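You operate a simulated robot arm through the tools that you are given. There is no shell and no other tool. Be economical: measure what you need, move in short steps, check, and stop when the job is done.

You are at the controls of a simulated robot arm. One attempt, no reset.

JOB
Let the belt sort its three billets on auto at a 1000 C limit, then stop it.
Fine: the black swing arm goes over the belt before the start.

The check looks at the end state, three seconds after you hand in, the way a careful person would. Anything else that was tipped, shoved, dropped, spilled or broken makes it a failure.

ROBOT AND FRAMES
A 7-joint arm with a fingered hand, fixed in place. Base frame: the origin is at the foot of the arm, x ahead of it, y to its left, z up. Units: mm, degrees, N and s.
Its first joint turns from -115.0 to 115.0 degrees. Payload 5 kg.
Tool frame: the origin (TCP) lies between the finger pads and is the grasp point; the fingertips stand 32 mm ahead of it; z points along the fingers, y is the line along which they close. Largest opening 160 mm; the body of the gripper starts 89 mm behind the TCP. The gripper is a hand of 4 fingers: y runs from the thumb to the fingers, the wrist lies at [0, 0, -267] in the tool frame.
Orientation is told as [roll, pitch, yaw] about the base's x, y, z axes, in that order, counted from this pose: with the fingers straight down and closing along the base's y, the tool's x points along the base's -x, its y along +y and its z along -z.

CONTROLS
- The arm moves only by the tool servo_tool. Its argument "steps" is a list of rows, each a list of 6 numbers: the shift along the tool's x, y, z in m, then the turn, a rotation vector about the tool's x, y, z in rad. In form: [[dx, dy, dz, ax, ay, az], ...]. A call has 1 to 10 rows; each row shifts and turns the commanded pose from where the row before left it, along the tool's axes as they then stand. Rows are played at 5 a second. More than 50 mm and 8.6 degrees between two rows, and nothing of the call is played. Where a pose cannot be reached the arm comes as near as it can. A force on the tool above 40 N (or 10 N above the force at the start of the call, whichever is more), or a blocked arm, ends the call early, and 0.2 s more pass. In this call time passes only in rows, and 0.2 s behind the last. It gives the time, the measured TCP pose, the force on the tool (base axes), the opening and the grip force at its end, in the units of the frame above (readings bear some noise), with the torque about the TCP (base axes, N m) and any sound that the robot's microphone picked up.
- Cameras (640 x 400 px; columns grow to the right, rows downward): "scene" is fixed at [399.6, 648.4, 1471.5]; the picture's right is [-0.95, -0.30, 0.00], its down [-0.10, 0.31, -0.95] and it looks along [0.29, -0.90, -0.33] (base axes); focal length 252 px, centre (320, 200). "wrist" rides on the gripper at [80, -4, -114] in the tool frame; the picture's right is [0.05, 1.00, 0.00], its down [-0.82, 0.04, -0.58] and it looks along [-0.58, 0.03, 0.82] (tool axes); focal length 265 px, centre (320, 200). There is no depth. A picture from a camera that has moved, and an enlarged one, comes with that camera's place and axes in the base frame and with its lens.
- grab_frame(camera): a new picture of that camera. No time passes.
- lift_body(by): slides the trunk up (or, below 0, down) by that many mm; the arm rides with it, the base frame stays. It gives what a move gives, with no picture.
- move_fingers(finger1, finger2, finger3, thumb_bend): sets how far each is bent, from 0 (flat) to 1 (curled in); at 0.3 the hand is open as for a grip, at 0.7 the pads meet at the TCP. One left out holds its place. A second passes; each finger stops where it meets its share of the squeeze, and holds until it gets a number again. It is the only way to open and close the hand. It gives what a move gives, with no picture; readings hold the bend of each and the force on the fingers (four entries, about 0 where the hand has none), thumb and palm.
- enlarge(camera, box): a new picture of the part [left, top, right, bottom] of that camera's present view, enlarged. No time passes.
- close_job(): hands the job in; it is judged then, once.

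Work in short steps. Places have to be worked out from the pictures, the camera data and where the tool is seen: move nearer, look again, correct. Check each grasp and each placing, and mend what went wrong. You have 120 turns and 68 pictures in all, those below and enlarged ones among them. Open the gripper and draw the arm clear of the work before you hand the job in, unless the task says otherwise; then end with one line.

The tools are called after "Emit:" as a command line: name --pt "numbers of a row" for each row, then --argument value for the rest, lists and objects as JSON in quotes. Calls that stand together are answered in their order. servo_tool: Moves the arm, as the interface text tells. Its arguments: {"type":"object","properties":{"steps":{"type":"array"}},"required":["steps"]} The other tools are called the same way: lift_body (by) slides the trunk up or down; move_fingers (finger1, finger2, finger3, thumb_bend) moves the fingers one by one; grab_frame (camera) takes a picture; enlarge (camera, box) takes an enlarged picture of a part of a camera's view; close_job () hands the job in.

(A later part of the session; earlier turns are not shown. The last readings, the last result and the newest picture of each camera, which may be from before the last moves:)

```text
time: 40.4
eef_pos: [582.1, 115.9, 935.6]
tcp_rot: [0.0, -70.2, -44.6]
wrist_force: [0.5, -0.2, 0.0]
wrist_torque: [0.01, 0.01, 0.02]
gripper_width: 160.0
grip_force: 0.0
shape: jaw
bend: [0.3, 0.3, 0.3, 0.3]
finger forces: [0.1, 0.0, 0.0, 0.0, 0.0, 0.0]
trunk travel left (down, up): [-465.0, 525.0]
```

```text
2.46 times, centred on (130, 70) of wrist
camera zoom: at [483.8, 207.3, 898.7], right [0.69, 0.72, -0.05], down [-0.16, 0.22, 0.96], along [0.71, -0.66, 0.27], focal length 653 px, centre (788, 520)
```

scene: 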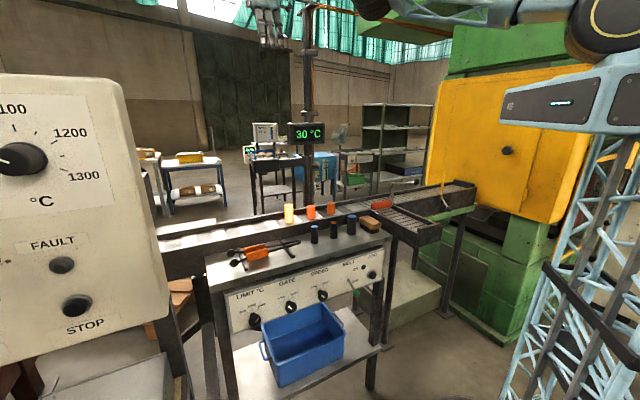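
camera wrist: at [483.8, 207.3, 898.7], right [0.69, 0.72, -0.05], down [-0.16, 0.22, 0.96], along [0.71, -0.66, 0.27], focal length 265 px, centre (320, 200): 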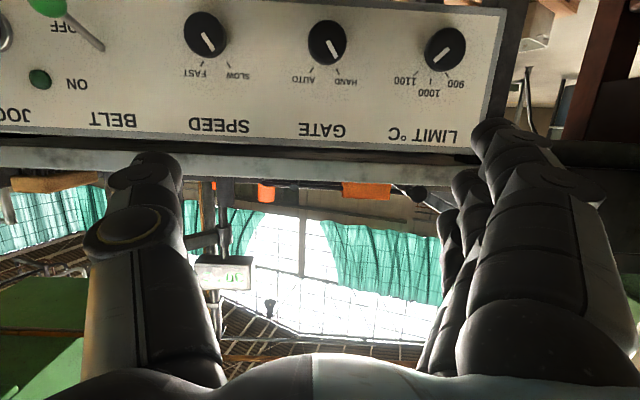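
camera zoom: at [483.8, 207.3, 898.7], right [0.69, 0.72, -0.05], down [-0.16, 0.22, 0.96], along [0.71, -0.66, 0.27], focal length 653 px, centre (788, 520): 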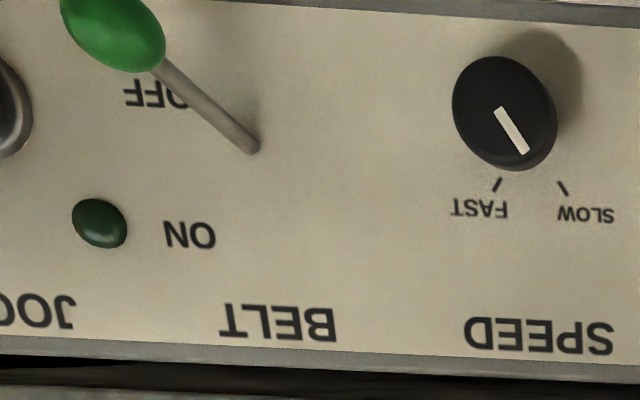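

LIMIT points at 1100 and must go one mark CCW to 1000. GATE points at HAND and must go CW to AUTO. SPEED is SLOW and the belt is OFF, with the lever down. I'll line up in front of LIMIT with the tool along the knob axis and narrow the hand.

Emit:
servo_tool --pt "0 0 0 0 -0.12 0" --pt "0.026 0.047 0 0 0 0" --pt "0.026 0.047 0 0 0 0" --pt "0.026 0.046 0 0 0 0" --pt "0 0 0.04 0 0 0" --pt "0 0 0.04 0 0 0"

Emit:
move_fingers --finger1 0.45 --finger2 0.45 --finger3 0.45 --thumb_bend 0.45

Emit:
grab_frame --camera "wrist"

Emit:
grab_frame --camera "scene"

```text
refused: row 2 steps farther than a row can; nothing moved
```

```text
time: 41.4
eef_pos: [582.1, 115.9, 936.3]
tcp_rot: [0.0, -70.2, -44.7]
wrist_force: [-0.3, -0.2, 0.8]
wrist_torque: [0.01, -0.02, 0.01]
gripper_width: 112.0
grip_force: 0.1
shape: fingers
bend: [0.45, 0.45, 0.45, 0.45]
finger forces: [0.0, 0.0, 0.0, 0.0, 0.1, 0.0]
trunk travel left (down, up): [-465.0, 525.0]
```

```text
30 pictures are left
camera wrist: at [483.9, 207.3, 898.6], right [0.69, 0.72, -0.05], down [-0.16, 0.22, 0.96], along [0.71, -0.66, 0.27], focal length 265 px, centre (320, 200)
```

wrist: 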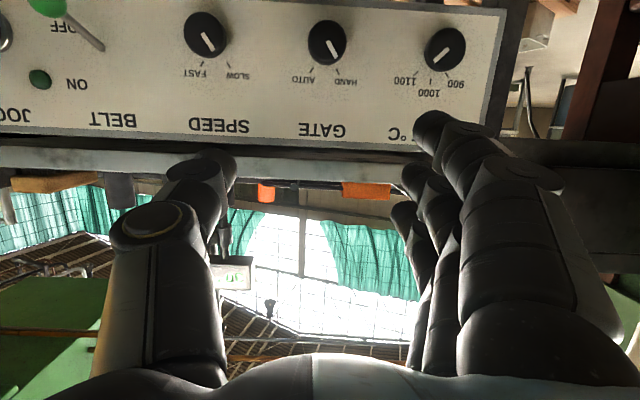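

```text
29 pictures are left
```

scene: 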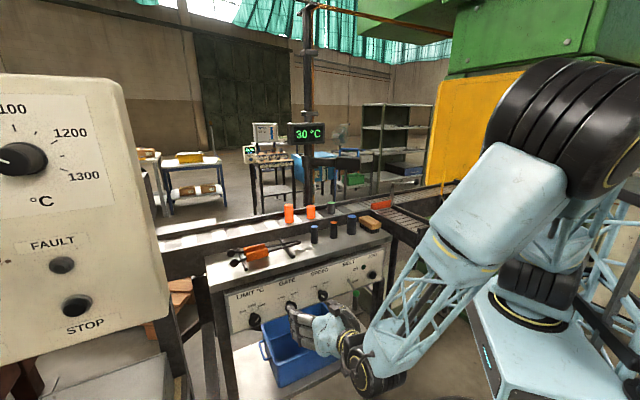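

The step was too long, so I'll resend it in shorter rows. The billets look as if they are cooling, so I'll move briskly.

Emit:
servo_tool --pt "0 0 0 0 -0.12 0" --pt "0.02 0.035 0 0 0 0" --pt "0.02 0.035 0 0 0 0" --pt "0.02 0.035 0 0 0 0" --pt "0.019 0.035 0 0 0 0" --pt "0 0 0.045 0 0 0" --pt "0 0 0.045 0 0 0"

Emit:
grab_frame --camera "wrist"

```text
time: 43.0
eef_pos: [733.3, 167.3, 838.5]
tcp_rot: [0.1, -77.0, -44.8]
wrist_force: [-0.3, 0.5, 0.6]
wrist_torque: [0.03, 0.01, -0.02]
gripper_width: 111.8
grip_force: 0.1
shape: fingers
bend: [0.45, 0.45, 0.45, 0.45]
finger forces: [0.0, 0.0, 0.1, 0.0, 0.0, 0.1]
trunk travel left (down, up): [-465.0, 525.0]
```

```text
28 pictures are left
camera wrist: at [638.5, 253.9, 784.9], right [0.69, 0.72, -0.05], down [-0.24, 0.3, 0.92], along [0.68, -0.63, 0.38], focal length 265 px, centre (320, 200)
```

wrist: 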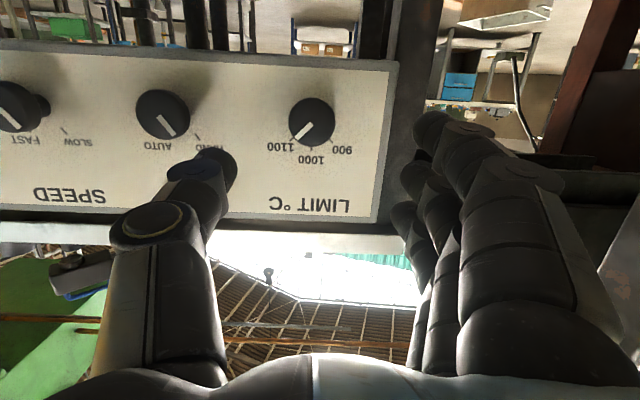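

LIMIT is almost dead ahead, about 128 mm from the TCP and 8 mm off in y. I'll correct and advance 100 mm.

Emit:
servo_tool --pt "-0.002 -0.008 0.02 0 0 0" --pt "0 0 0.04 0 0 0" --pt "0 0 0.04 0 0 0"

Emit:
grab_frame --camera "wrist"

```text
time: 43.8
eef_pos: [796.4, 92.8, 819.3]
tcp_rot: [0.0, -77.0, -44.6]
wrist_force: [-0.1, -0.9, 0.2]
wrist_torque: [-0.02, -0.04, 0.0]
gripper_width: 111.8
grip_force: 0.0
shape: fingers
bend: [0.45, 0.45, 0.45, 0.45]
finger forces: [0.0, 0.0, 0.1, 0.1, 0.0, 0.0]
trunk travel left (down, up): [-465.0, 525.0]
```

```text
27 pictures are left
camera wrist: at [700.4, 180.1, 767.1], right [0.69, 0.72, -0.05], down [-0.24, 0.3, 0.92], along [0.68, -0.63, 0.38], focal length 265 px, centre (320, 200)
```

wrist: 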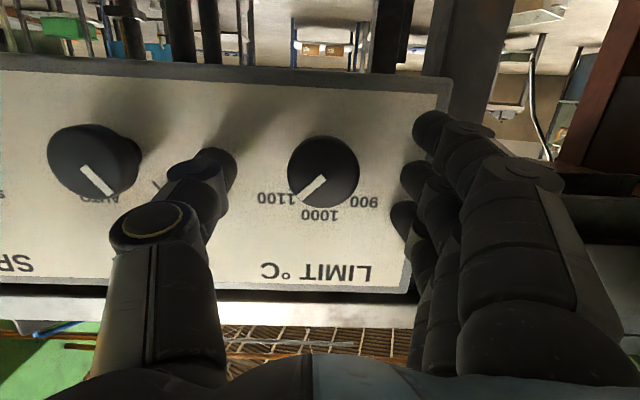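

The knob face is now about 27 mm ahead of the TCP and centred. I'll go 14 mm further and close on the knob.

Emit:
servo_tool --pt "0 0.001 0.014 0 0 0"

Emit:
move_fingers --finger1 0.62 --finger2 0.7 --finger3 0.62 --thumb_bend 0.7

Emit:
grab_frame --camera "wrist"

```text
time: 44.2
eef_pos: [800.7, 92.4, 816.0]
tcp_rot: [0.2, -77.0, -44.3]
wrist_force: [-24.7, 18.4, 3.3]
wrist_torque: [-0.43, -0.9, 1.78]
gripper_width: 111.7
grip_force: 15.3
shape: fingers
bend: [0.45, 0.45, 0.49, 0.45]
finger forces: [0.0, 0.1, 30.1, 0.1, 0.1, 0.0]
trunk travel left (down, up): [-465.0, 525.0]
stopped in row 1: the force on the tool passed its limit at 47 N (the readings are from after the stop); the commanded pose is now the measured one
```

```text
time: 45.2
eef_pos: [802.5, 90.0, 815.6]
tcp_rot: [-0.1, -76.9, -44.2]
wrist_force: [-22.2, 13.1, -6.2]
wrist_torque: [-0.67, -0.26, 2.05]
gripper_width: 50.4
grip_force: 28.3
shape: fingers
bend: [0.62, 0.63, 0.6, 0.64]
finger forces: [0.1, 9.3, 29.4, 0.1, 18.1, 0.0]
trunk travel left (down, up): [-465.0, 525.0]
```

```text
26 pictures are left
camera wrist: at [706.6, 177.3, 763.0], right [0.69, 0.72, -0.05], down [-0.24, 0.29, 0.92], along [0.68, -0.63, 0.38], focal length 265 px, centre (320, 200)
```

wrist: 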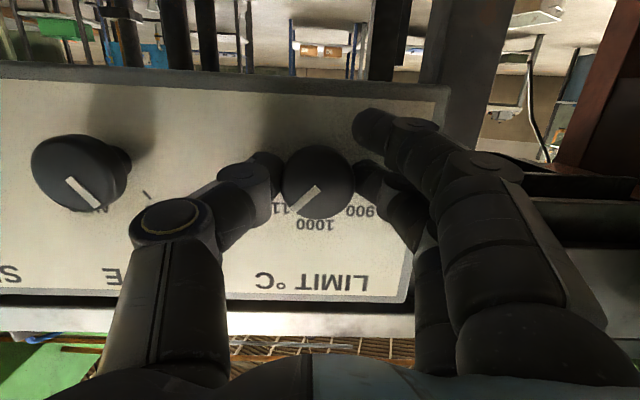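

Finger and thumb grip the knob, but finger 3 is pressing on the panel. I'll relax it and back off 4 mm.

Emit:
move_fingers --finger1 0.5 --finger3 0.4

Emit:
servo_tool --pt "0 0 -0.004 0 0 0"

```text
time: 45.9
eef_pos: [799.4, 90.6, 815.5]
tcp_rot: [-0.2, -76.9, -44.3]
wrist_force: [-23.4, 8.7, 4.0]
wrist_torque: [-0.39, -1.44, 2.15]
gripper_width: 71.8
grip_force: 29.9
shape: fingers
bend: [0.5, 0.62, 0.54, 0.64]
finger forces: [0.0, 10.4, 35.4, 0.0, 13.9, 0.0]
trunk travel left (down, up): [-465.0, 525.0]
stopped: the force on the tool passed its limit at 40 N (the readings are from after the stop); the commanded pose is now the measured one
```

```text
time: 46.3
eef_pos: [799.4, 91.3, 815.5]
tcp_rot: [-0.1, -76.9, -44.3]
wrist_force: [-13.0, -1.3, -2.2]
wrist_torque: [-0.22, -0.85, 1.3]
gripper_width: 70.8
grip_force: 23.8
shape: fingers
bend: [0.5, 0.61, 0.48, 0.64]
finger forces: [0.0, 9.8, 24.0, 0.0, 13.1, 0.0]
trunk travel left (down, up): [-465.0, 525.0]
```

Straightening finger 3 presses it into the panel, so the panel is likely nearer vertical than I assumed. I'll back off 8 mm, pitch up slightly, and look.

Emit:
servo_tool --pt "0 0 -0.008 0 0 0" --pt "0 0 0 0 -0.06 0"

Emit:
move_fingers --finger1 0.55 --finger2 0.7 --finger3 0.55 --thumb_bend 0.7

Emit:
grab_frame --camera "wrist"

```text
time: 46.9
eef_pos: [792.9, 97.6, 817.0]
tcp_rot: [0.2, -80.3, -44.4]
wrist_force: [4.7, -12.9, 3.6]
wrist_torque: [-0.13, -0.06, -0.1]
gripper_width: 70.6
grip_force: 11.0
shape: fingers
bend: [0.5, 0.61, 0.4, 0.65]
finger forces: [0.1, 8.6, 0.0, 0.1, 14.2, 0.0]
trunk travel left (down, up): [-465.0, 525.0]
```

```text
time: 47.9
eef_pos: [793.5, 96.7, 818.6]
tcp_rot: [0.2, -80.3, -44.5]
wrist_force: [2.1, -10.9, 8.8]
wrist_torque: [-0.24, -0.14, -0.03]
gripper_width: 62.0
grip_force: 12.9
shape: fingers
bend: [0.55, 0.61, 0.55, 0.64]
finger forces: [0.0, 9.7, 0.1, 0.1, 15.6, 0.0]
trunk travel left (down, up): [-465.0, 525.0]
```

```text
25 pictures are left
camera wrist: at [700.8, 181.4, 757.5], right [0.69, 0.72, -0.05], down [-0.28, 0.33, 0.9], along [0.67, -0.61, 0.43], focal length 265 px, centre (320, 200)
```

wrist: 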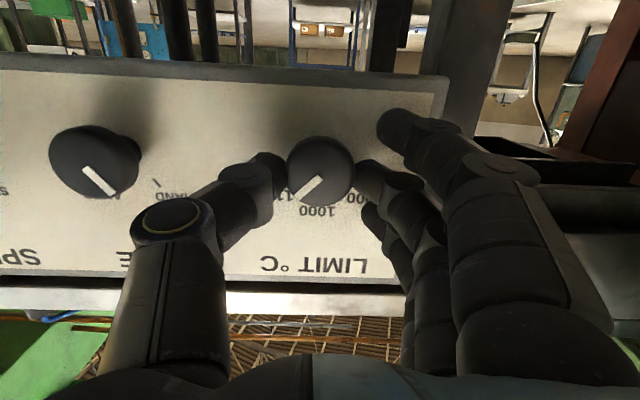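

The knob is held between finger 2 and thumb without panel contact. I'll turn the tool about -42° (CCW seen from the front).

Emit:
servo_tool --pt "0 0 0 0 0 -0.12" --pt "0 0 0 0 0 -0.12" --pt "0 0 0 0 0 -0.12" --pt "0 0 0 0 0 -0.12" --pt "0 0 0 0 0 -0.12" --pt "0 0 0 0 0 -0.12"

Emit:
grab_frame --camera "wrist"

```text
time: 49.3
eef_pos: [793.9, 97.9, 817.2]
tcp_rot: [-75.5, -47.7, 35.0]
wrist_force: [1.8, -5.1, 10.0]
wrist_torque: [-0.32, -0.27, -0.22]
gripper_width: 61.5
grip_force: 13.4
shape: fingers
bend: [0.55, 0.6, 0.55, 0.65]
finger forces: [0.0, 9.3, 0.0, 0.1, 17.5, 0.1]
trunk travel left (down, up): [-465.0, 525.0]
```

```text
24 pictures are left
camera wrist: at [667.0, 142.9, 780.0], right [0.42, 0.59, -0.69], down [0.06, 0.74, 0.67], along [0.91, -0.32, 0.27], focal length 265 px, centre (320, 200)
```

wrist: 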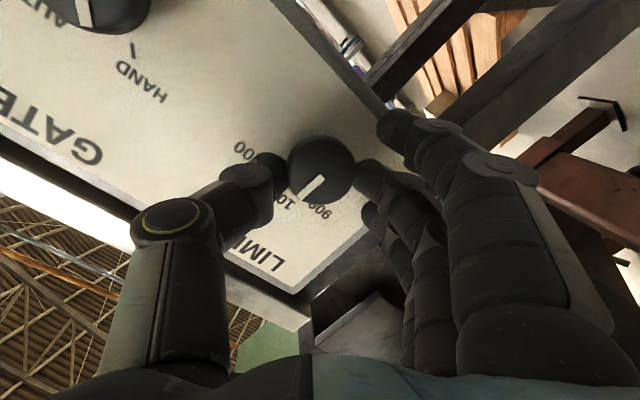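

The pointer seems to have moved toward 1000. I'll enlarge to check.

Emit:
enlarge --camera "wrist" --box '[230, 110, 400, 240]'

```text
3.08 times, centred on (315, 175) of wrist
camera zoom: at [667.0, 142.9, 780.0], right [0.42, 0.59, -0.69], down [0.06, 0.74, 0.67], along [0.91, -0.32, 0.27], focal length 817 px, centre (335, 277)
```

zoom: 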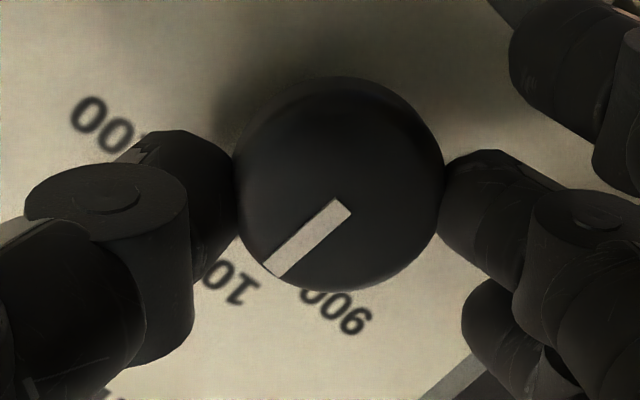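

Projecting the panel's up direction into this image (about 50° left of down), the pointer at about 47° lines up with 1000. I'll release, back out, and turn the hand back.

Emit:
move_fingers --finger1 0.45 --finger2 0.45 --finger3 0.45 --thumb_bend 0.45

Emit:
servo_tool --pt "0 0 -0.04 0 0 0" --pt "0 0 -0.04 0 0 0" --pt "0 0 0 0 0 0.144" --pt "0 0 0 0 0 0.144" --pt "0 0 0 0 0 0.144" --pt "0 0 0 0 0 0.144" --pt "0 0 0 0 0 0.144"

Emit:
enlarge --camera "wrist" --box '[100, 60, 400, 230]'

```text
time: 50.3
eef_pos: [793.4, 97.9, 816.2]
tcp_rot: [-75.4, -47.7, 34.8]
wrist_force: [0.4, 0.0, 0.2]
wrist_torque: [0.0, 0.02, -0.03]
gripper_width: 110.5
grip_force: 0.1
shape: fingers
bend: [0.45, 0.45, 0.45, 0.45]
finger forces: [0.0, 0.0, 0.1, 0.0, 0.1, 0.0]
trunk travel left (down, up): [-465.0, 525.0]
```

```text
time: 51.9
eef_pos: [737.4, 154.0, 831.1]
tcp_rot: [0.4, -80.3, -44.7]
wrist_force: [0.4, -0.3, -0.6]
wrist_torque: [0.01, 0.01, 0.0]
gripper_width: 110.9
grip_force: 0.2
shape: fingers
bend: [0.45, 0.45, 0.45, 0.45]
finger forces: [0.1, 0.0, 0.1, 0.0, 0.0, 0.0]
trunk travel left (down, up): [-465.0, 525.0]
```

```text
2.13 times, centred on (250, 145) of wrist
camera zoom: at [644.5, 238.2, 770.0], right [0.69, 0.72, -0.05], down [-0.28, 0.33, 0.9], along [0.67, -0.61, 0.43], focal length 566 px, centre (469, 317)
```

zoom: 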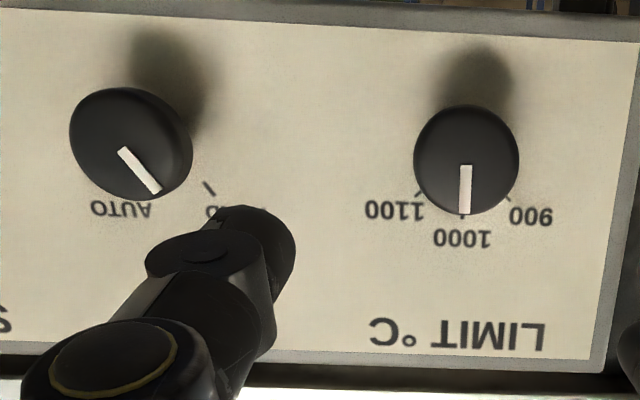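

LIMIT now reads 1000. GATE is about 134 mm to the thumb side at the same height, so I'll shift there, pre-roll -24°, and advance to the same depth.

Emit:
servo_tool --pt "0 -0.0449 0 0 0 0" --pt "0 -0.0449 0 0 0 0" --pt "0 -0.0449 0 0 0 0" --pt "0 0 0 0 0 -0.14" --pt "0 0 0 0 0 -0.14" --pt "0 0 0 0 0 -0.14" --pt "0 0 0.04 0 0 0"

Emit:
grab_frame --camera "wrist"

```text
time: 53.5
eef_pos: [669.2, 31.3, 827.1]
tcp_rot: [-66.7, -64.2, 24.7]
wrist_force: [0.5, -0.2, -0.6]
wrist_torque: [0.0, 0.0, -0.01]
gripper_width: 110.8
grip_force: 0.1
shape: fingers
bend: [0.45, 0.45, 0.45, 0.45]
finger forces: [0.1, 0.1, 0.0, 0.0, 0.0, 0.1]
trunk travel left (down, up): [-465.0, 525.0]
```

```text
21 pictures are left
camera wrist: at [554.8, 91.3, 775.4], right [0.57, 0.69, -0.45], down [-0.06, 0.57, 0.82], along [0.82, -0.43, 0.37], focal length 265 px, centre (320, 200)
```

wrist: 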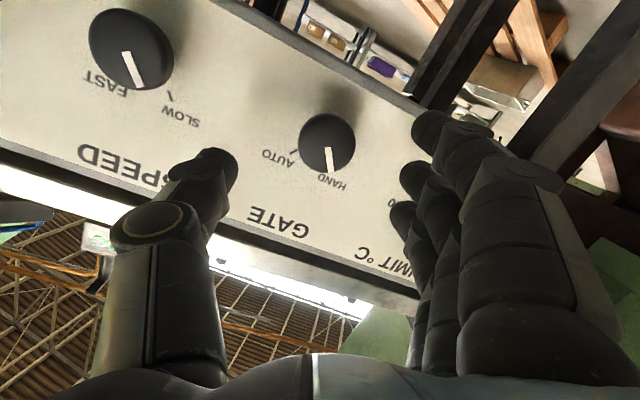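

GATE is ahead at about 40 mm remaining, with a small +y offset. I'll advance and grip.

Emit:
servo_tool --pt "0 0.002 0.02 0 0 0" --pt "0 0.001 0.02 0 0 0"

Emit:
move_fingers --finger1 0.55 --finger2 0.7 --finger3 0.55 --thumb_bend 0.7

Emit:
grab_frame --camera "wrist"

```text
time: 54.3
eef_pos: [701.6, 42.1, 820.7]
tcp_rot: [-58.8, -65.9, 19.0]
wrist_force: [0.0, 0.0, -0.3]
wrist_torque: [0.03, -0.04, -0.01]
gripper_width: 110.6
grip_force: 0.1
shape: fingers
bend: [0.45, 0.45, 0.45, 0.45]
finger forces: [0.1, 0.0, 0.0, 0.0, 0.0, 0.0]
trunk travel left (down, up): [-465.0, 525.0]
stopped in row 2: the arm was blocked; the commanded pose is now the measured one
```

```text
time: 55.3
eef_pos: [701.8, 40.8, 821.0]
tcp_rot: [-58.9, -65.8, 19.0]
wrist_force: [-0.1, 0.6, 0.0]
wrist_torque: [0.02, 0.01, -0.02]
gripper_width: 46.9
grip_force: 0.0
shape: fingers
bend: [0.55, 0.7, 0.55, 0.7]
finger forces: [0.0, 0.1, 0.0, 0.0, 0.0, 0.0]
trunk travel left (down, up): [-465.0, 525.0]
```

```text
20 pictures are left
camera wrist: at [585.4, 101.4, 774.0], right [0.55, 0.73, -0.4], down [-0.08, 0.52, 0.85], along [0.83, -0.44, 0.34], focal length 265 px, centre (320, 200)
```

wrist: 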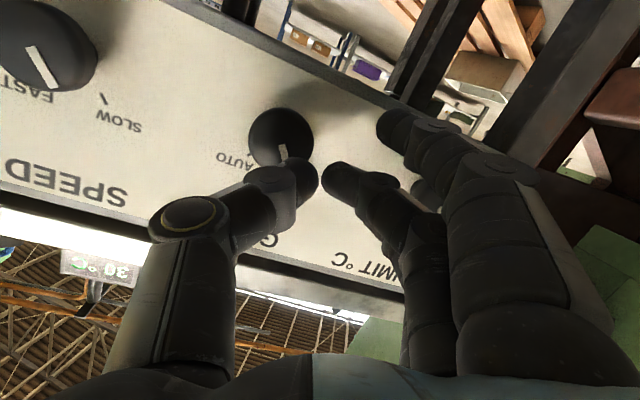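

The arm got blocked with no tool force, so a link or joint is at a limit. I'll look at the scene.

Emit:
grab_frame --camera "scene"

```text
19 pictures are left
```

scene: 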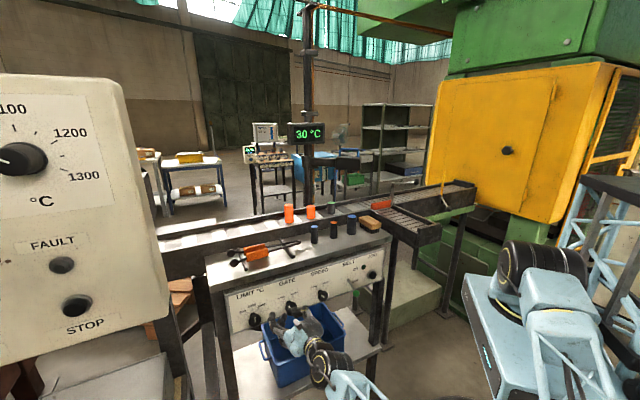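

I'll enlarge the same panel area as in my first view to check that the bin has not moved and see what is touching.

Emit:
enlarge --camera "scene" --box '[220, 280, 400, 392]'

```text
3.56 times, centred on (310, 336) of scene
camera zoom: at [399.6, 648.4, 1471.5], right [-0.95, -0.3, 0.0], down [-0.1, 0.31, -0.95], along [0.29, -0.9, -0.33], focal length 897 px, centre (356, -284)
```

zoom: 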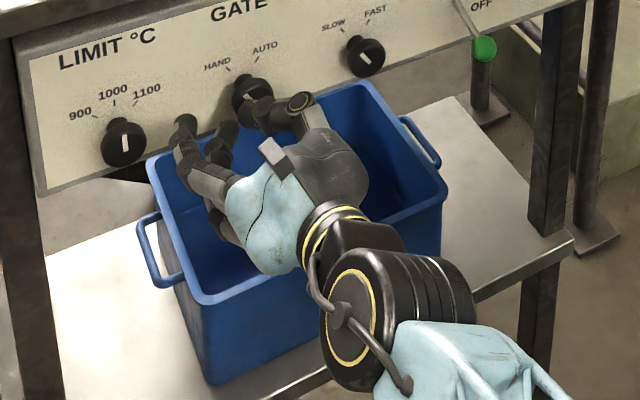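

The bin has not moved, but the forearm joint is low beside it and probably blocks. I'll back the hand out, then raise the trunk so the arm comes in from higher.

Emit:
servo_tool --pt "0 0 -0.03 0 0 0" --pt "0 0 -0.04 0 0 0" --pt "0 0 -0.04 0 0 0" --pt "0 0 -0.04 0 0 0"

Emit:
move_fingers --finger1 0.45 --finger2 0.45 --finger3 0.45 --thumb_bend 0.45

Emit:
lift_body --by 270

```text
time: 56.3
eef_pos: [594.5, 140.2, 855.1]
tcp_rot: [-59.5, -65.7, 19.4]
wrist_force: [0.4, -0.3, -0.4]
wrist_torque: [0.0, -0.01, 0.01]
gripper_width: 46.7
grip_force: 0.0
shape: fingers
bend: [0.55, 0.7, 0.55, 0.7]
finger forces: [0.0, 0.0, 0.0, 0.0, 0.0, 0.0]
trunk travel left (down, up): [-465.0, 525.0]
```

```text
time: 57.3
eef_pos: [594.4, 141.3, 853.1]
tcp_rot: [-59.4, -65.8, 19.6]
wrist_force: [0.3, -0.1, -0.1]
wrist_torque: [-0.01, -0.01, -0.01]
gripper_width: 110.9
grip_force: 0.1
shape: fingers
bend: [0.45, 0.45, 0.45, 0.45]
finger forces: [0.0, 0.0, 0.0, 0.0, 0.0, 0.0]
trunk travel left (down, up): [-465.0, 525.0]
```

```text
time: 60.1
eef_pos: [594.2, 140.7, 1123.1]
tcp_rot: [-59.4, -65.8, 19.5]
wrist_force: [-0.9, 1.0, 0.8]
wrist_torque: [-0.03, 0.0, 0.01]
gripper_width: 110.6
grip_force: 0.1
shape: fingers
bend: [0.45, 0.45, 0.45, 0.45]
finger forces: [0.1, 0.0, 0.0, 0.0, 0.1, 0.1]
trunk travel left (down, up): [-735.0, 255.0]
```

The trunk is up. I'll re-align the tool with the knob axis and come straight down to a pre-grasp 90 mm in front of GATE.

Emit:
servo_tool --pt "0 0 0 0.052 -0.024 0" --pt "0.0376 0.0114 0.0186 0 0 0" --pt "0.0376 0.0114 0.0186 0 0 0" --pt "0.0376 0.0114 0.0186 0 0 0" --pt "0.0376 0.0114 0.0186 0 0 0" --pt "0.0376 0.0114 0.0186 0 0 0" --pt "0.0376 0.0114 0.0186 0 0 0" --pt "0.0376 0.0114 0.0186 0 0 0"

Emit:
grab_frame --camera "scene"

Emit:
grab_frame --camera "wrist"

```text
time: 61.5
eef_pos: [610.4, 184.5, 935.9]
tcp_rot: [-38.5, -67.4, -0.8]
wrist_force: [0.0, -0.6, -0.2]
wrist_torque: [0.02, 0.0, 0.02]
gripper_width: 111.0
grip_force: 0.1
shape: fingers
bend: [0.45, 0.45, 0.45, 0.45]
finger forces: [0.1, 0.0, 0.1, 0.0, 0.0, 0.0]
trunk travel left (down, up): [-735.0, 255.0]
stopped in row 6: the arm was blocked; the commanded pose is now the measured one
```

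```text
17 pictures are left
```

scene: 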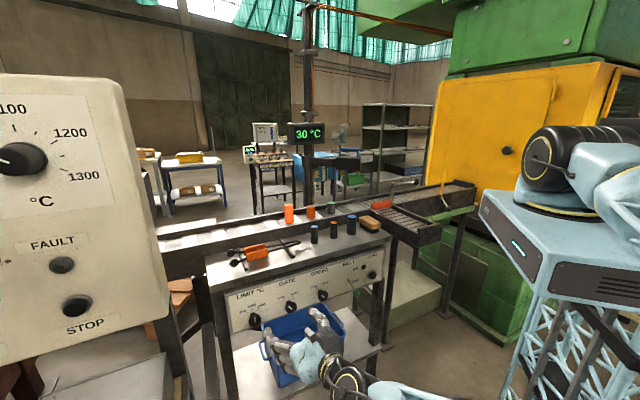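

```text
16 pictures are left
camera wrist: at [497.1, 253.7, 897.7], right [0.56, 0.77, -0.29], down [-0.07, 0.39, 0.92], along [0.82, -0.49, 0.28], focal length 265 px, centre (320, 200)
```

wrist: 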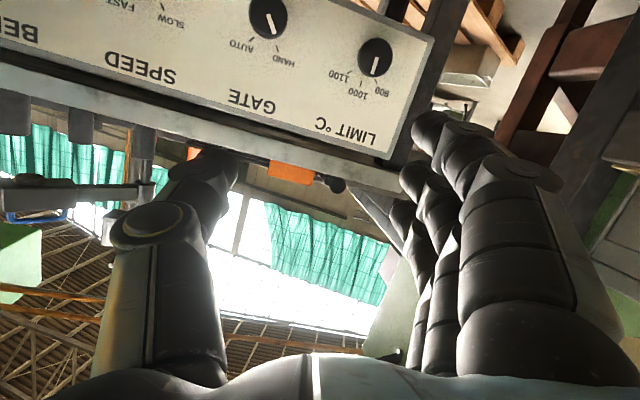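

It blocked again with no tool force, so the arm is at a joint limit when the wrist gets close to the base. I'll approach GATE slightly from the side instead (tool yaw about -55°, no roll), which keeps the wrist farther out.

Emit:
servo_tool --pt "0 0 0 0.0585 -0.0095 0.079" --pt "0 0 0 0.0585 -0.0095 0.079" --pt "0 0 0 0.0585 -0.0095 0.079" --pt "0 0 0 0.0585 -0.0095 0.079"

Emit:
servo_tool --pt "0.0172 -0.0058 0.0366 0 0 0" --pt "0.0172 -0.0058 0.0366 0 0 0" --pt "0.0172 -0.0058 0.0366 0 0 0" --pt "0.0172 -0.0058 0.0366 0 0 0"

```text
time: 62.5
eef_pos: [612.2, 181.5, 934.9]
tcp_rot: [-0.6, -76.5, -54.5]
wrist_force: [-0.9, 0.0, -0.1]
wrist_torque: [-0.01, -0.02, -0.02]
gripper_width: 110.8
grip_force: 0.0
shape: fingers
bend: [0.45, 0.45, 0.45, 0.45]
finger forces: [0.0, 0.0, 0.0, 0.0, 0.0, 0.0]
trunk travel left (down, up): [-735.0, 255.0]
```

```text
time: 63.4
eef_pos: [663.3, 188.3, 884.9]
tcp_rot: [18.0, -68.3, -70.4]
wrist_force: [0.3, 0.5, 0.1]
wrist_torque: [0.02, 0.0, 0.02]
gripper_width: 110.9
grip_force: 0.2
shape: fingers
bend: [0.45, 0.45, 0.45, 0.45]
finger forces: [0.0, 0.0, 0.0, 0.0, 0.1, 0.1]
trunk travel left (down, up): [-735.0, 255.0]
stopped in row 4: the arm was blocked; the commanded pose is now the measured one
```

It blocked again, and the pose drifted. The earlier negative rolls swung the elbow outward, so I'll recover: raise the trunk and bring the tool back to vertical to restore the normal elbow posture.

Emit:
lift_body --by 200

Emit:
servo_tool --pt "0 0 0 0.001 0.135 -0.022" --pt "0 0 0 0.001 0.135 -0.022" --pt "0 0 0 0.001 0.135 -0.022" --pt "0 0 0 0.001 0.135 -0.022" --pt "0 0 0 0.001 0.135 -0.022" --pt "0 0 0 0.001 0.135 -0.022" --pt "0 0 0 0.001 0.135 -0.022" --pt "0 0 0 0.001 0.135 -0.022" --pt "0 0 0 0.001 0.135 -0.022"

Emit:
grab_frame --camera "scene"

```text
time: 65.6
eef_pos: [661.9, 189.3, 1084.1]
tcp_rot: [17.8, -68.3, -70.1]
wrist_force: [-0.2, 0.1, 0.1]
wrist_torque: [0.03, 0.0, 0.01]
gripper_width: 110.7
grip_force: 0.0
shape: fingers
bend: [0.45, 0.45, 0.45, 0.45]
finger forces: [0.1, 0.0, 0.0, 0.1, 0.0, 0.0]
trunk travel left (down, up): [-935.0, 55.0]
```

```text
time: 67.6
eef_pos: [662.9, 193.8, 1084.6]
tcp_rot: [0.1, -0.1, -44.4]
wrist_force: [3.3, -7.3, 0.2]
wrist_torque: [0.73, 0.32, -0.05]
gripper_width: 111.0
grip_force: 0.1
shape: fingers
bend: [0.45, 0.45, 0.45, 0.45]
finger forces: [0.0, 0.0, 0.0, 0.1, 0.1, 0.0]
trunk travel left (down, up): [-935.0, 55.0]
```

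```text
15 pictures are left
```

scene: 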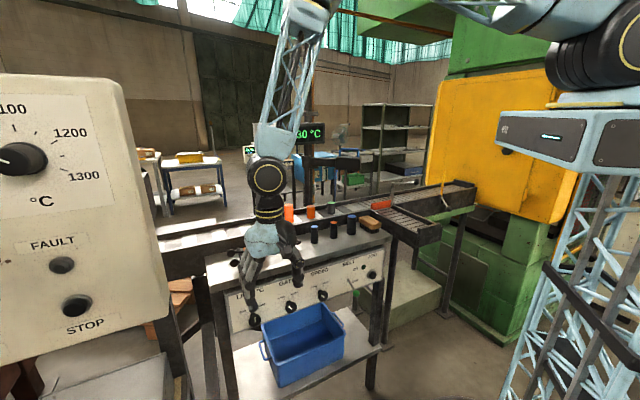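

The arm is back in its normal elbow-up posture. I'll repeat the route that worked before: up to about (533,103,1400), pitch there with no roll, then lower the trunk.

Emit:
servo_tool --pt "0.0042 -0.0223 -0.044 0 0 0" --pt "0.0042 -0.0223 -0.044 0 0 0" --pt "0.0042 -0.0223 -0.044 0 0 0" --pt "0.0042 -0.0223 -0.044 0 0 0" --pt "0.0042 -0.0223 -0.044 0 0 0" --pt "0.0042 -0.0223 -0.044 0 0 0" --pt "0.0042 -0.0223 -0.044 0 0 0"

Emit:
servo_tool --pt "-0.025 0.01 0 0 -0.135 0" --pt "0 0.01 0 0 -0.135 0" --pt "0 0.01 0 0 -0.135 0" --pt "0 0 0 0 -0.135 0" --pt "0 0 0 0 -0.135 0" --pt "0 0 0 0 -0.135 0" --pt "0 0 0 0 -0.135 0" --pt "0 0 0 0 -0.135 0" --pt "0 0 0 0 -0.135 0" --pt "0 0 0 0 -0.135 0"

Emit:
lift_body --by -450

Emit:
grab_frame --camera "scene"

```text
time: 69.2
eef_pos: [524.9, 98.4, 1390.4]
tcp_rot: [0.1, -0.1, -45.0]
wrist_force: [-1.5, -0.3, 0.1]
wrist_torque: [-0.01, -0.03, 0.05]
gripper_width: 110.9
grip_force: 0.0
shape: fingers
bend: [0.45, 0.45, 0.45, 0.45]
finger forces: [0.0, 0.0, 0.1, 0.0, 0.1, 0.1]
trunk travel left (down, up): [-935.0, 55.0]
```

```text
time: 71.4
eef_pos: [571.0, 104.1, 1392.1]
tcp_rot: [0.0, -77.4, -45.0]
wrist_force: [0.0, 0.3, 0.4]
wrist_torque: [0.02, 0.04, -0.01]
gripper_width: 111.0
grip_force: 0.0
shape: fingers
bend: [0.45, 0.45, 0.45, 0.45]
finger forces: [0.0, 0.0, 0.1, 0.0, 0.1, 0.0]
trunk travel left (down, up): [-935.0, 55.0]
```

```text
refused: -450 is not a number from -400 to 400
```

```text
14 pictures are left
```

scene: 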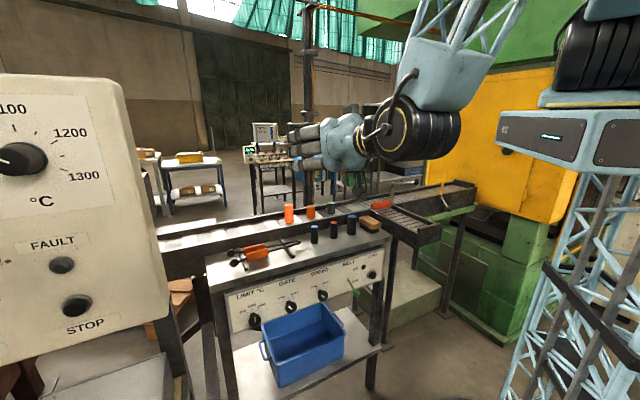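

The posture is good, with the forearm coming from above. I'll lower the trunk in two steps to bring the hand to about z=852 in front of GATE.

Emit:
lift_body --by -400

Emit:
lift_body --by -140

Emit:
servo_tool --pt "0 0.01 0.04 0 0 0" --pt "0 0.01 0.04 0 0 0"

Emit:
grab_frame --camera "wrist"

```text
time: 75.2
eef_pos: [569.3, 103.5, 991.9]
tcp_rot: [0.0, -77.3, -44.9]
wrist_force: [-0.7, 0.9, 0.0]
wrist_torque: [0.0, -0.03, 0.0]
gripper_width: 111.0
grip_force: 0.0
shape: fingers
bend: [0.45, 0.45, 0.45, 0.45]
finger forces: [0.1, 0.0, 0.0, 0.0, 0.0, 0.1]
trunk travel left (down, up): [-535.0, 455.0]
```

```text
time: 76.9
eef_pos: [570.7, 102.8, 852.9]
tcp_rot: [-0.1, -77.3, -44.9]
wrist_force: [0.9, -0.3, -0.4]
wrist_torque: [-0.01, 0.01, -0.02]
gripper_width: 110.7
grip_force: 0.0
shape: fingers
bend: [0.45, 0.45, 0.45, 0.45]
finger forces: [0.0, 0.0, 0.1, 0.0, 0.0, 0.0]
trunk travel left (down, up): [-395.0, 595.0]
```

```text
time: 77.5
eef_pos: [639.7, 63.0, 838.7]
tcp_rot: [-0.1, -77.3, -45.0]
wrist_force: [0.5, -1.1, 1.0]
wrist_torque: [-0.01, 0.0, -0.01]
gripper_width: 111.0
grip_force: 0.0
shape: fingers
bend: [0.45, 0.45, 0.45, 0.45]
finger forces: [0.0, 0.1, 0.0, 0.0, 0.0, 0.0]
trunk travel left (down, up): [-395.0, 595.0]
```

```text
13 pictures are left
camera wrist: at [544.9, 150.3, 784.7], right [0.7, 0.71, -0.05], down [-0.24, 0.3, 0.92], along [0.67, -0.63, 0.38], focal length 265 px, centre (320, 200)
```

wrist: 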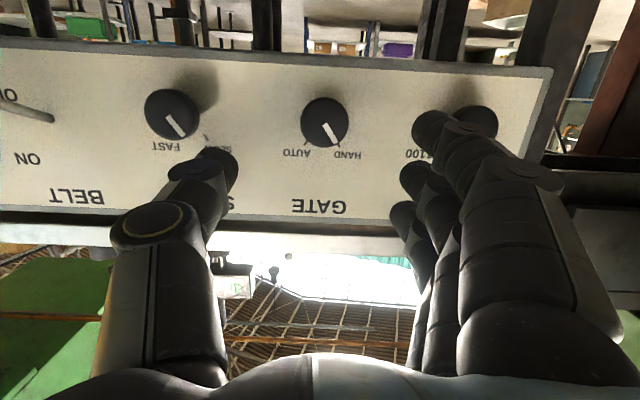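

GATE is centred with about 88 mm to go. I'll advance, pitch up slightly as before, and grip.

Emit:
servo_tool --pt "0 0.0045 0.029 0 0 0" --pt "0 0 0.029 0 0 0" --pt "0 0 0.029 0 0 0" --pt "0 0 0 0 -0.05 0"

Emit:
move_fingers --finger1 0.55 --finger2 0.7 --finger3 0.55 --thumb_bend 0.7

```text
time: 78.5
eef_pos: [702.4, 3.9, 817.6]
tcp_rot: [0.1, -80.2, -45.1]
wrist_force: [0.0, -0.4, 0.0]
wrist_torque: [-0.03, 0.01, -0.01]
gripper_width: 110.7
grip_force: 0.0
shape: fingers
bend: [0.45, 0.45, 0.45, 0.45]
finger forces: [0.0, 0.1, 0.0, 0.0, 0.0, 0.0]
trunk travel left (down, up): [-395.0, 595.0]
```

```text
time: 79.5
eef_pos: [702.3, 3.9, 818.0]
tcp_rot: [0.1, -80.1, -45.1]
wrist_force: [0.8, -8.3, 0.6]
wrist_torque: [-0.07, -0.02, 0.01]
gripper_width: 60.9
grip_force: 11.9
shape: fingers
bend: [0.55, 0.61, 0.55, 0.65]
finger forces: [0.0, 9.0, 0.1, 0.1, 14.4, 0.0]
trunk travel left (down, up): [-395.0, 595.0]
```

The grip matches the LIMIT one. I'll turn +58° clockwise toward AUTO.

Emit:
servo_tool --pt "0 0 0 0 0 0.127" --pt "0 0 0 0 0 0.127" --pt "0 0 0 0 0 0.127" --pt "0 0 0 0 0 0.127" --pt "0 0 0 0 0 0.127" --pt "0 0 0 0 0 0.127" --pt "0 0 0 0 0 0.127" --pt "0 0 0 0 0 0.127"

Emit:
enlarge --camera "wrist" --box '[220, 80, 440, 230]'

```text
time: 81.3
eef_pos: [701.8, 4.4, 815.0]
tcp_rot: [78.5, -31.1, -129.0]
wrist_force: [-3.2, -13.9, 2.5]
wrist_torque: [-0.38, -0.28, -0.06]
gripper_width: 62.0
grip_force: 13.9
shape: fingers
bend: [0.55, 0.63, 0.55, 0.64]
finger forces: [0.1, 11.6, 0.0, 0.0, 16.6, 0.0]
trunk travel left (down, up): [-395.0, 595.0]
```

```text
2.67 times, centred on (330, 155) of wrist
camera zoom: at [663.9, 135.5, 790.3], right [0.5, 0.3, 0.81], down [-0.82, -0.13, 0.56], along [0.27, -0.94, 0.18], focal length 708 px, centre (293, 320)
```

zoom: 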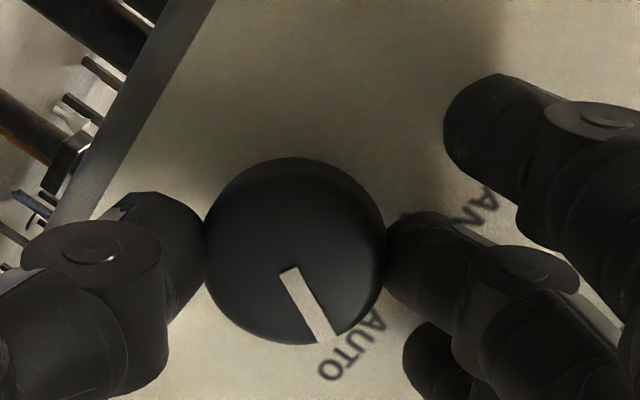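

The pointer has reached AUTO. I'll release, back out and roll back.

Emit:
move_fingers --finger1 0.45 --finger2 0.45 --finger3 0.45 --thumb_bend 0.45

Emit:
servo_tool --pt "0 0 -0.045 0 0 0" --pt "0 0 -0.045 0 0 0" --pt "0 0 0 0 0 -0.127" --pt "0 0 0 0 0 -0.127" --pt "0 0 0 0 0 -0.127" --pt "0 0 0 0 0 -0.127" --pt "0 0 0 0 0 -0.127" --pt "0 0 0 0 0 -0.127" --pt "0 0 0 0 0 -0.127" --pt "0 0 0 0 0 -0.127"

Emit:
grab_frame --camera "wrist"

```text
time: 82.3
eef_pos: [702.7, 4.7, 815.2]
tcp_rot: [78.5, -31.2, -129.0]
wrist_force: [-0.4, -0.2, -0.4]
wrist_torque: [-0.02, 0.01, 0.02]
gripper_width: 110.4
grip_force: 0.1
shape: fingers
bend: [0.45, 0.45, 0.45, 0.45]
finger forces: [0.1, 0.1, 0.0, 0.0, 0.0, 0.1]
trunk travel left (down, up): [-395.0, 595.0]
```

```text
time: 84.5
eef_pos: [638.1, 66.8, 830.0]
tcp_rot: [-0.6, -80.2, -44.4]
wrist_force: [0.7, 0.3, 0.3]
wrist_torque: [0.03, 0.01, 0.0]
gripper_width: 110.9
grip_force: 0.0
shape: fingers
bend: [0.45, 0.45, 0.45, 0.45]
finger forces: [0.0, 0.0, 0.1, 0.1, 0.0, 0.0]
trunk travel left (down, up): [-395.0, 595.0]
```

```text
11 pictures are left
camera wrist: at [546.8, 153.3, 770.9], right [0.7, 0.71, -0.05], down [-0.27, 0.34, 0.9], along [0.66, -0.62, 0.43], focal length 265 px, centre (320, 200)
```

wrist: 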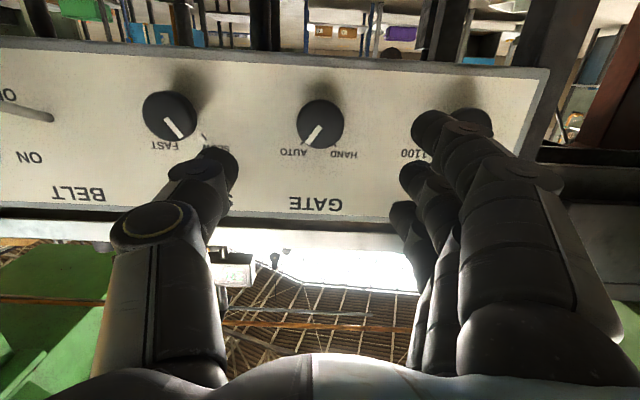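

GATE reads AUTO and LIMIT 1000. The belt lever ball is at about (509,-171,803), hanging down (OFF), with its pivot near (557,-214,826). I'll raise, bring the tool to near vertical (15° lean), and move above the ball.

Emit:
lift_body --by 250

Emit:
servo_tool --pt "0 0 0 0 0.1265 0" --pt "0 0 0 0 0.1265 0" --pt "0 0 0 0 0.1265 0" --pt "0 0 0 0 0.1265 0" --pt "0 0 0 0 0.1265 0" --pt "0 0 0 0 0.1265 0" --pt "0 0 0 0 0.1265 0" --pt "0 0 0 0 0.1265 0" --pt "0 0 0 0 0.1265 0"

Emit:
servo_tool --pt "-0.0047 -0.0372 0.0234 0 0 0" --pt "-0.0047 -0.0372 0.0234 0 0 0" --pt "-0.0047 -0.0372 0.0234 0 0 0" --pt "-0.0047 -0.0372 0.0234 0 0 0" --pt "-0.0047 -0.0372 0.0234 0 0 0" --pt "-0.0047 -0.0372 0.0234 0 0 0" --pt "-0.0047 -0.0372 0.0234 0 0 0"

Emit:
grab_frame --camera "wrist"

```text
time: 87.1
eef_pos: [638.9, 68.7, 1079.8]
tcp_rot: [-0.1, -80.3, -45.0]
wrist_force: [-0.3, -0.6, 0.4]
wrist_torque: [0.0, -0.01, -0.02]
gripper_width: 110.5
grip_force: 0.2
shape: fingers
bend: [0.45, 0.45, 0.45, 0.45]
finger forces: [0.0, 0.0, 0.0, 0.0, 0.1, 0.0]
trunk travel left (down, up): [-645.0, 345.0]
```

```text
time: 89.1
eef_pos: [639.0, 66.7, 1080.7]
tcp_rot: [0.1, -14.8, -45.1]
wrist_force: [-0.2, -0.4, 0.6]
wrist_torque: [-0.02, -0.01, 0.02]
gripper_width: 110.6
grip_force: 0.0
shape: fingers
bend: [0.45, 0.45, 0.45, 0.45]
finger forces: [0.0, 0.1, 0.0, 0.0, 0.1, 0.0]
trunk travel left (down, up): [-645.0, 345.0]
```

```text
time: 90.7
eef_pos: [504.6, -170.0, 929.6]
tcp_rot: [0.1, -14.9, -45.1]
wrist_force: [-0.2, 0.4, -0.2]
wrist_torque: [0.0, 0.02, 0.0]
gripper_width: 110.7
grip_force: 0.1
shape: fingers
bend: [0.45, 0.45, 0.45, 0.45]
finger forces: [0.0, 0.0, 0.0, 0.0, 0.0, 0.0]
trunk travel left (down, up): [-645.0, 345.0]
```

```text
10 pictures are left
camera wrist: at [426.4, -97.8, 1019.1], right [0.67, 0.74, -0.01], down [0.48, -0.42, 0.77], along [0.56, -0.52, -0.64], focal length 265 px, centre (320, 200)
```

wrist: 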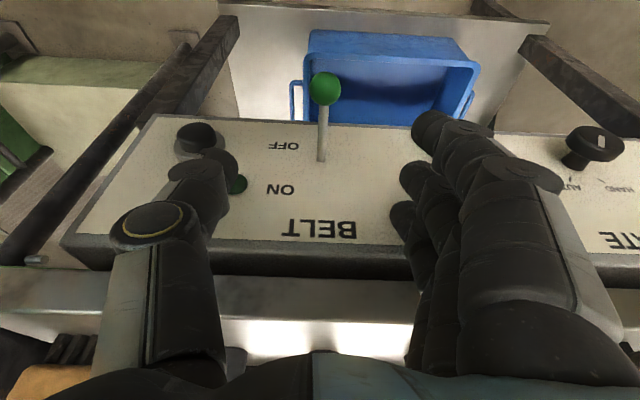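

The ball is confirmed at (509,-171,803). I'll descend straight over it and close finger 2 and thumb on it.

Emit:
servo_tool --pt "0.009 0.0008 0.0385 0 0 0" --pt "0.009 0.0008 0.0385 0 0 0" --pt "0.009 0.0008 0.0385 0 0 0"

Emit:
move_fingers --finger1 0.5 --finger2 0.7 --finger3 0.5 --thumb_bend 0.7

Emit:
grab_frame --camera "wrist"

```text
time: 91.5
eef_pos: [510.9, -169.7, 811.4]
tcp_rot: [0.2, -14.9, -45.2]
wrist_force: [0.1, -0.7, -0.9]
wrist_torque: [-0.02, 0.0, -0.03]
gripper_width: 111.0
grip_force: 0.1
shape: fingers
bend: [0.45, 0.45, 0.45, 0.45]
finger forces: [0.1, 0.0, 0.1, 0.0, 0.0, 0.0]
trunk travel left (down, up): [-645.0, 345.0]
```

```text
time: 92.5
eef_pos: [508.7, -169.3, 811.2]
tcp_rot: [-0.1, -15.0, -45.1]
wrist_force: [-4.9, -2.6, -1.7]
wrist_torque: [-0.02, 0.03, -0.02]
gripper_width: 63.7
grip_force: 7.0
shape: fingers
bend: [0.5, 0.66, 0.5, 0.67]
finger forces: [0.0, 4.1, 0.0, 0.0, 9.7, 0.0]
trunk travel left (down, up): [-645.0, 345.0]
```

```text
9 pictures are left
camera wrist: at [430.2, -96.6, 900.6], right [0.67, 0.74, -0.01], down [0.48, -0.42, 0.77], along [0.56, -0.52, -0.64], focal length 265 px, centre (320, 200)
```

wrist: 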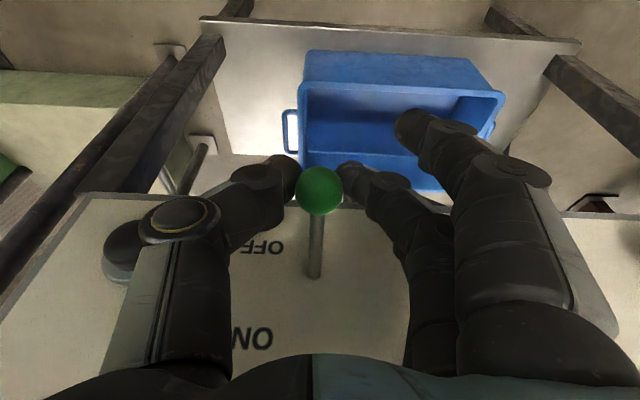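

The ball is held. I'll lift it along its arc to ON.

Emit:
servo_tool --pt "-0.0028 0 -0.022 0 0 0" --pt "-0.0086 0 -0.0205 0 0 0" --pt "-0.0156 0 -0.0196 0 0 0"

Emit:
grab_frame --camera "wrist"

```text
time: 93.3
eef_pos: [520.1, -176.4, 882.2]
tcp_rot: [0.1, -15.0, -45.1]
wrist_force: [-0.4, -1.6, 0.5]
wrist_torque: [-0.07, 0.03, 0.02]
gripper_width: 57.0
grip_force: 0.9
shape: fingers
bend: [0.5, 0.7, 0.5, 0.7]
finger forces: [0.0, 0.0, 0.0, 0.0, 1.7, 0.0]
trunk travel left (down, up): [-645.0, 345.0]
```

```text
8 pictures are left
camera wrist: at [439.8, -104.3, 970.8], right [0.67, 0.74, -0.01], down [0.48, -0.42, 0.77], along [0.56, -0.52, -0.64], focal length 265 px, centre (320, 200)
```

wrist: 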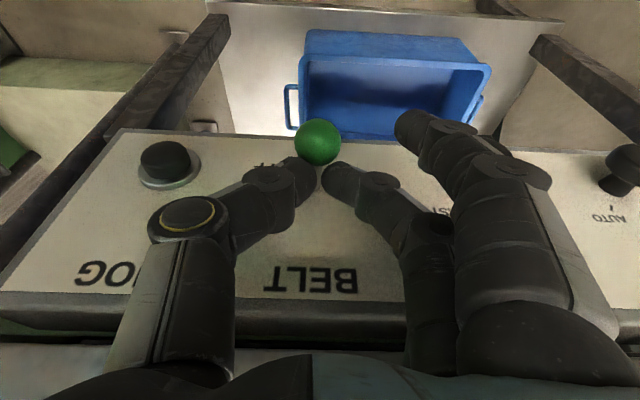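

The ball slipped from the fingertips partway or near the top. I'll open, rise a little and look at the lever and lamp.

Emit:
move_fingers --finger2 0.45 --thumb_bend 0.45

Emit:
enlarge --camera "wrist" --box '[180, 100, 420, 270]'

```text
time: 94.3
eef_pos: [518.7, -177.0, 880.7]
tcp_rot: [0.0, -14.9, -45.0]
wrist_force: [-0.7, -0.1, 0.3]
wrist_torque: [0.05, 0.03, 0.01]
gripper_width: 101.3
grip_force: 0.1
shape: fingers
bend: [0.5, 0.45, 0.5, 0.45]
finger forces: [0.0, 0.1, 0.0, 0.0, 0.0, 0.0]
trunk travel left (down, up): [-645.0, 345.0]
```

```text
2.35 times, centred on (300, 185) of wrist
camera zoom: at [439.4, -104.2, 970.0], right [0.67, 0.74, -0.01], down [0.48, -0.42, 0.77], along [0.56, -0.52, -0.64], focal length 624 px, centre (367, 235)
```

zoom: 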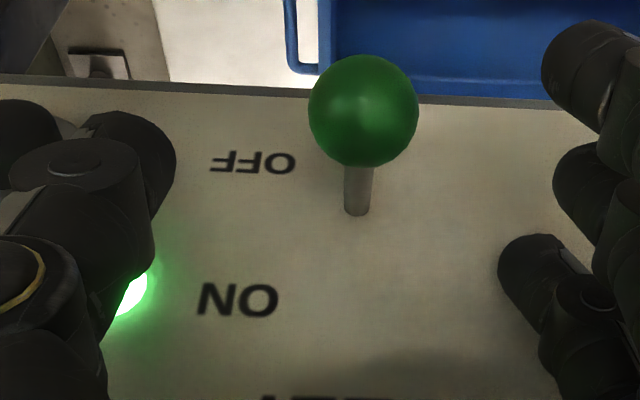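

The lamp is lit, so the belt is ON. I'll rise 60 mm, close the fingers to make a pusher, and check the belt.

Emit:
servo_tool --pt "-0.0077 0 -0.029 0 0 0" --pt "-0.0077 0 -0.029 0 0 0"

Emit:
move_fingers --finger1 0.68 --finger2 0.7 --finger3 0.68 --thumb_bend 0.7

Emit:
enlarge --camera "scene" --box '[260, 110, 480, 250]'

```text
time: 94.9
eef_pos: [518.3, -175.0, 939.3]
tcp_rot: [-0.1, -14.9, -44.9]
wrist_force: [-0.8, 0.3, -1.3]
wrist_torque: [-0.02, -0.01, -0.03]
gripper_width: 101.3
grip_force: 0.1
shape: fingers
bend: [0.5, 0.45, 0.5, 0.45]
finger forces: [0.0, 0.0, 0.0, 0.0, 0.0, 0.1]
trunk travel left (down, up): [-645.0, 345.0]
```

```text
time: 95.9
eef_pos: [518.4, -175.3, 938.5]
tcp_rot: [-0.1, -14.9, -45.0]
wrist_force: [0.5, 0.4, -0.1]
wrist_torque: [-0.03, -0.02, -0.04]
gripper_width: 26.2
grip_force: 0.2
shape: fingers
bend: [0.68, 0.7, 0.68, 0.7]
finger forces: [0.0, 0.0, 0.1, 0.1, 0.1, 0.1]
trunk travel left (down, up): [-645.0, 345.0]
```

```text
2.86 times, centred on (370, 180) of scene
camera zoom: at [399.6, 648.4, 1471.5], right [-0.95, -0.3, 0.0], down [-0.1, 0.31, -0.95], along [0.29, -0.9, -0.33], focal length 720 px, centre (177, 257)
```

zoom: 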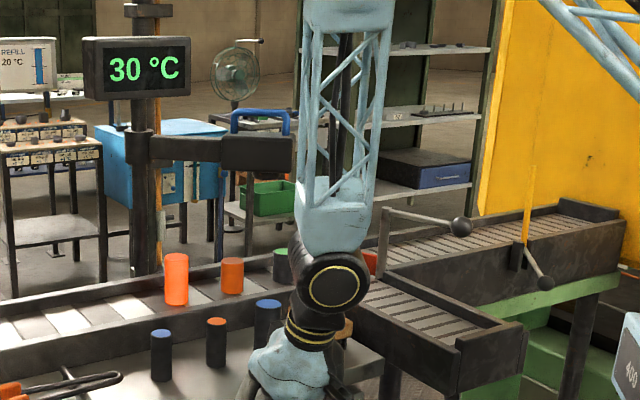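

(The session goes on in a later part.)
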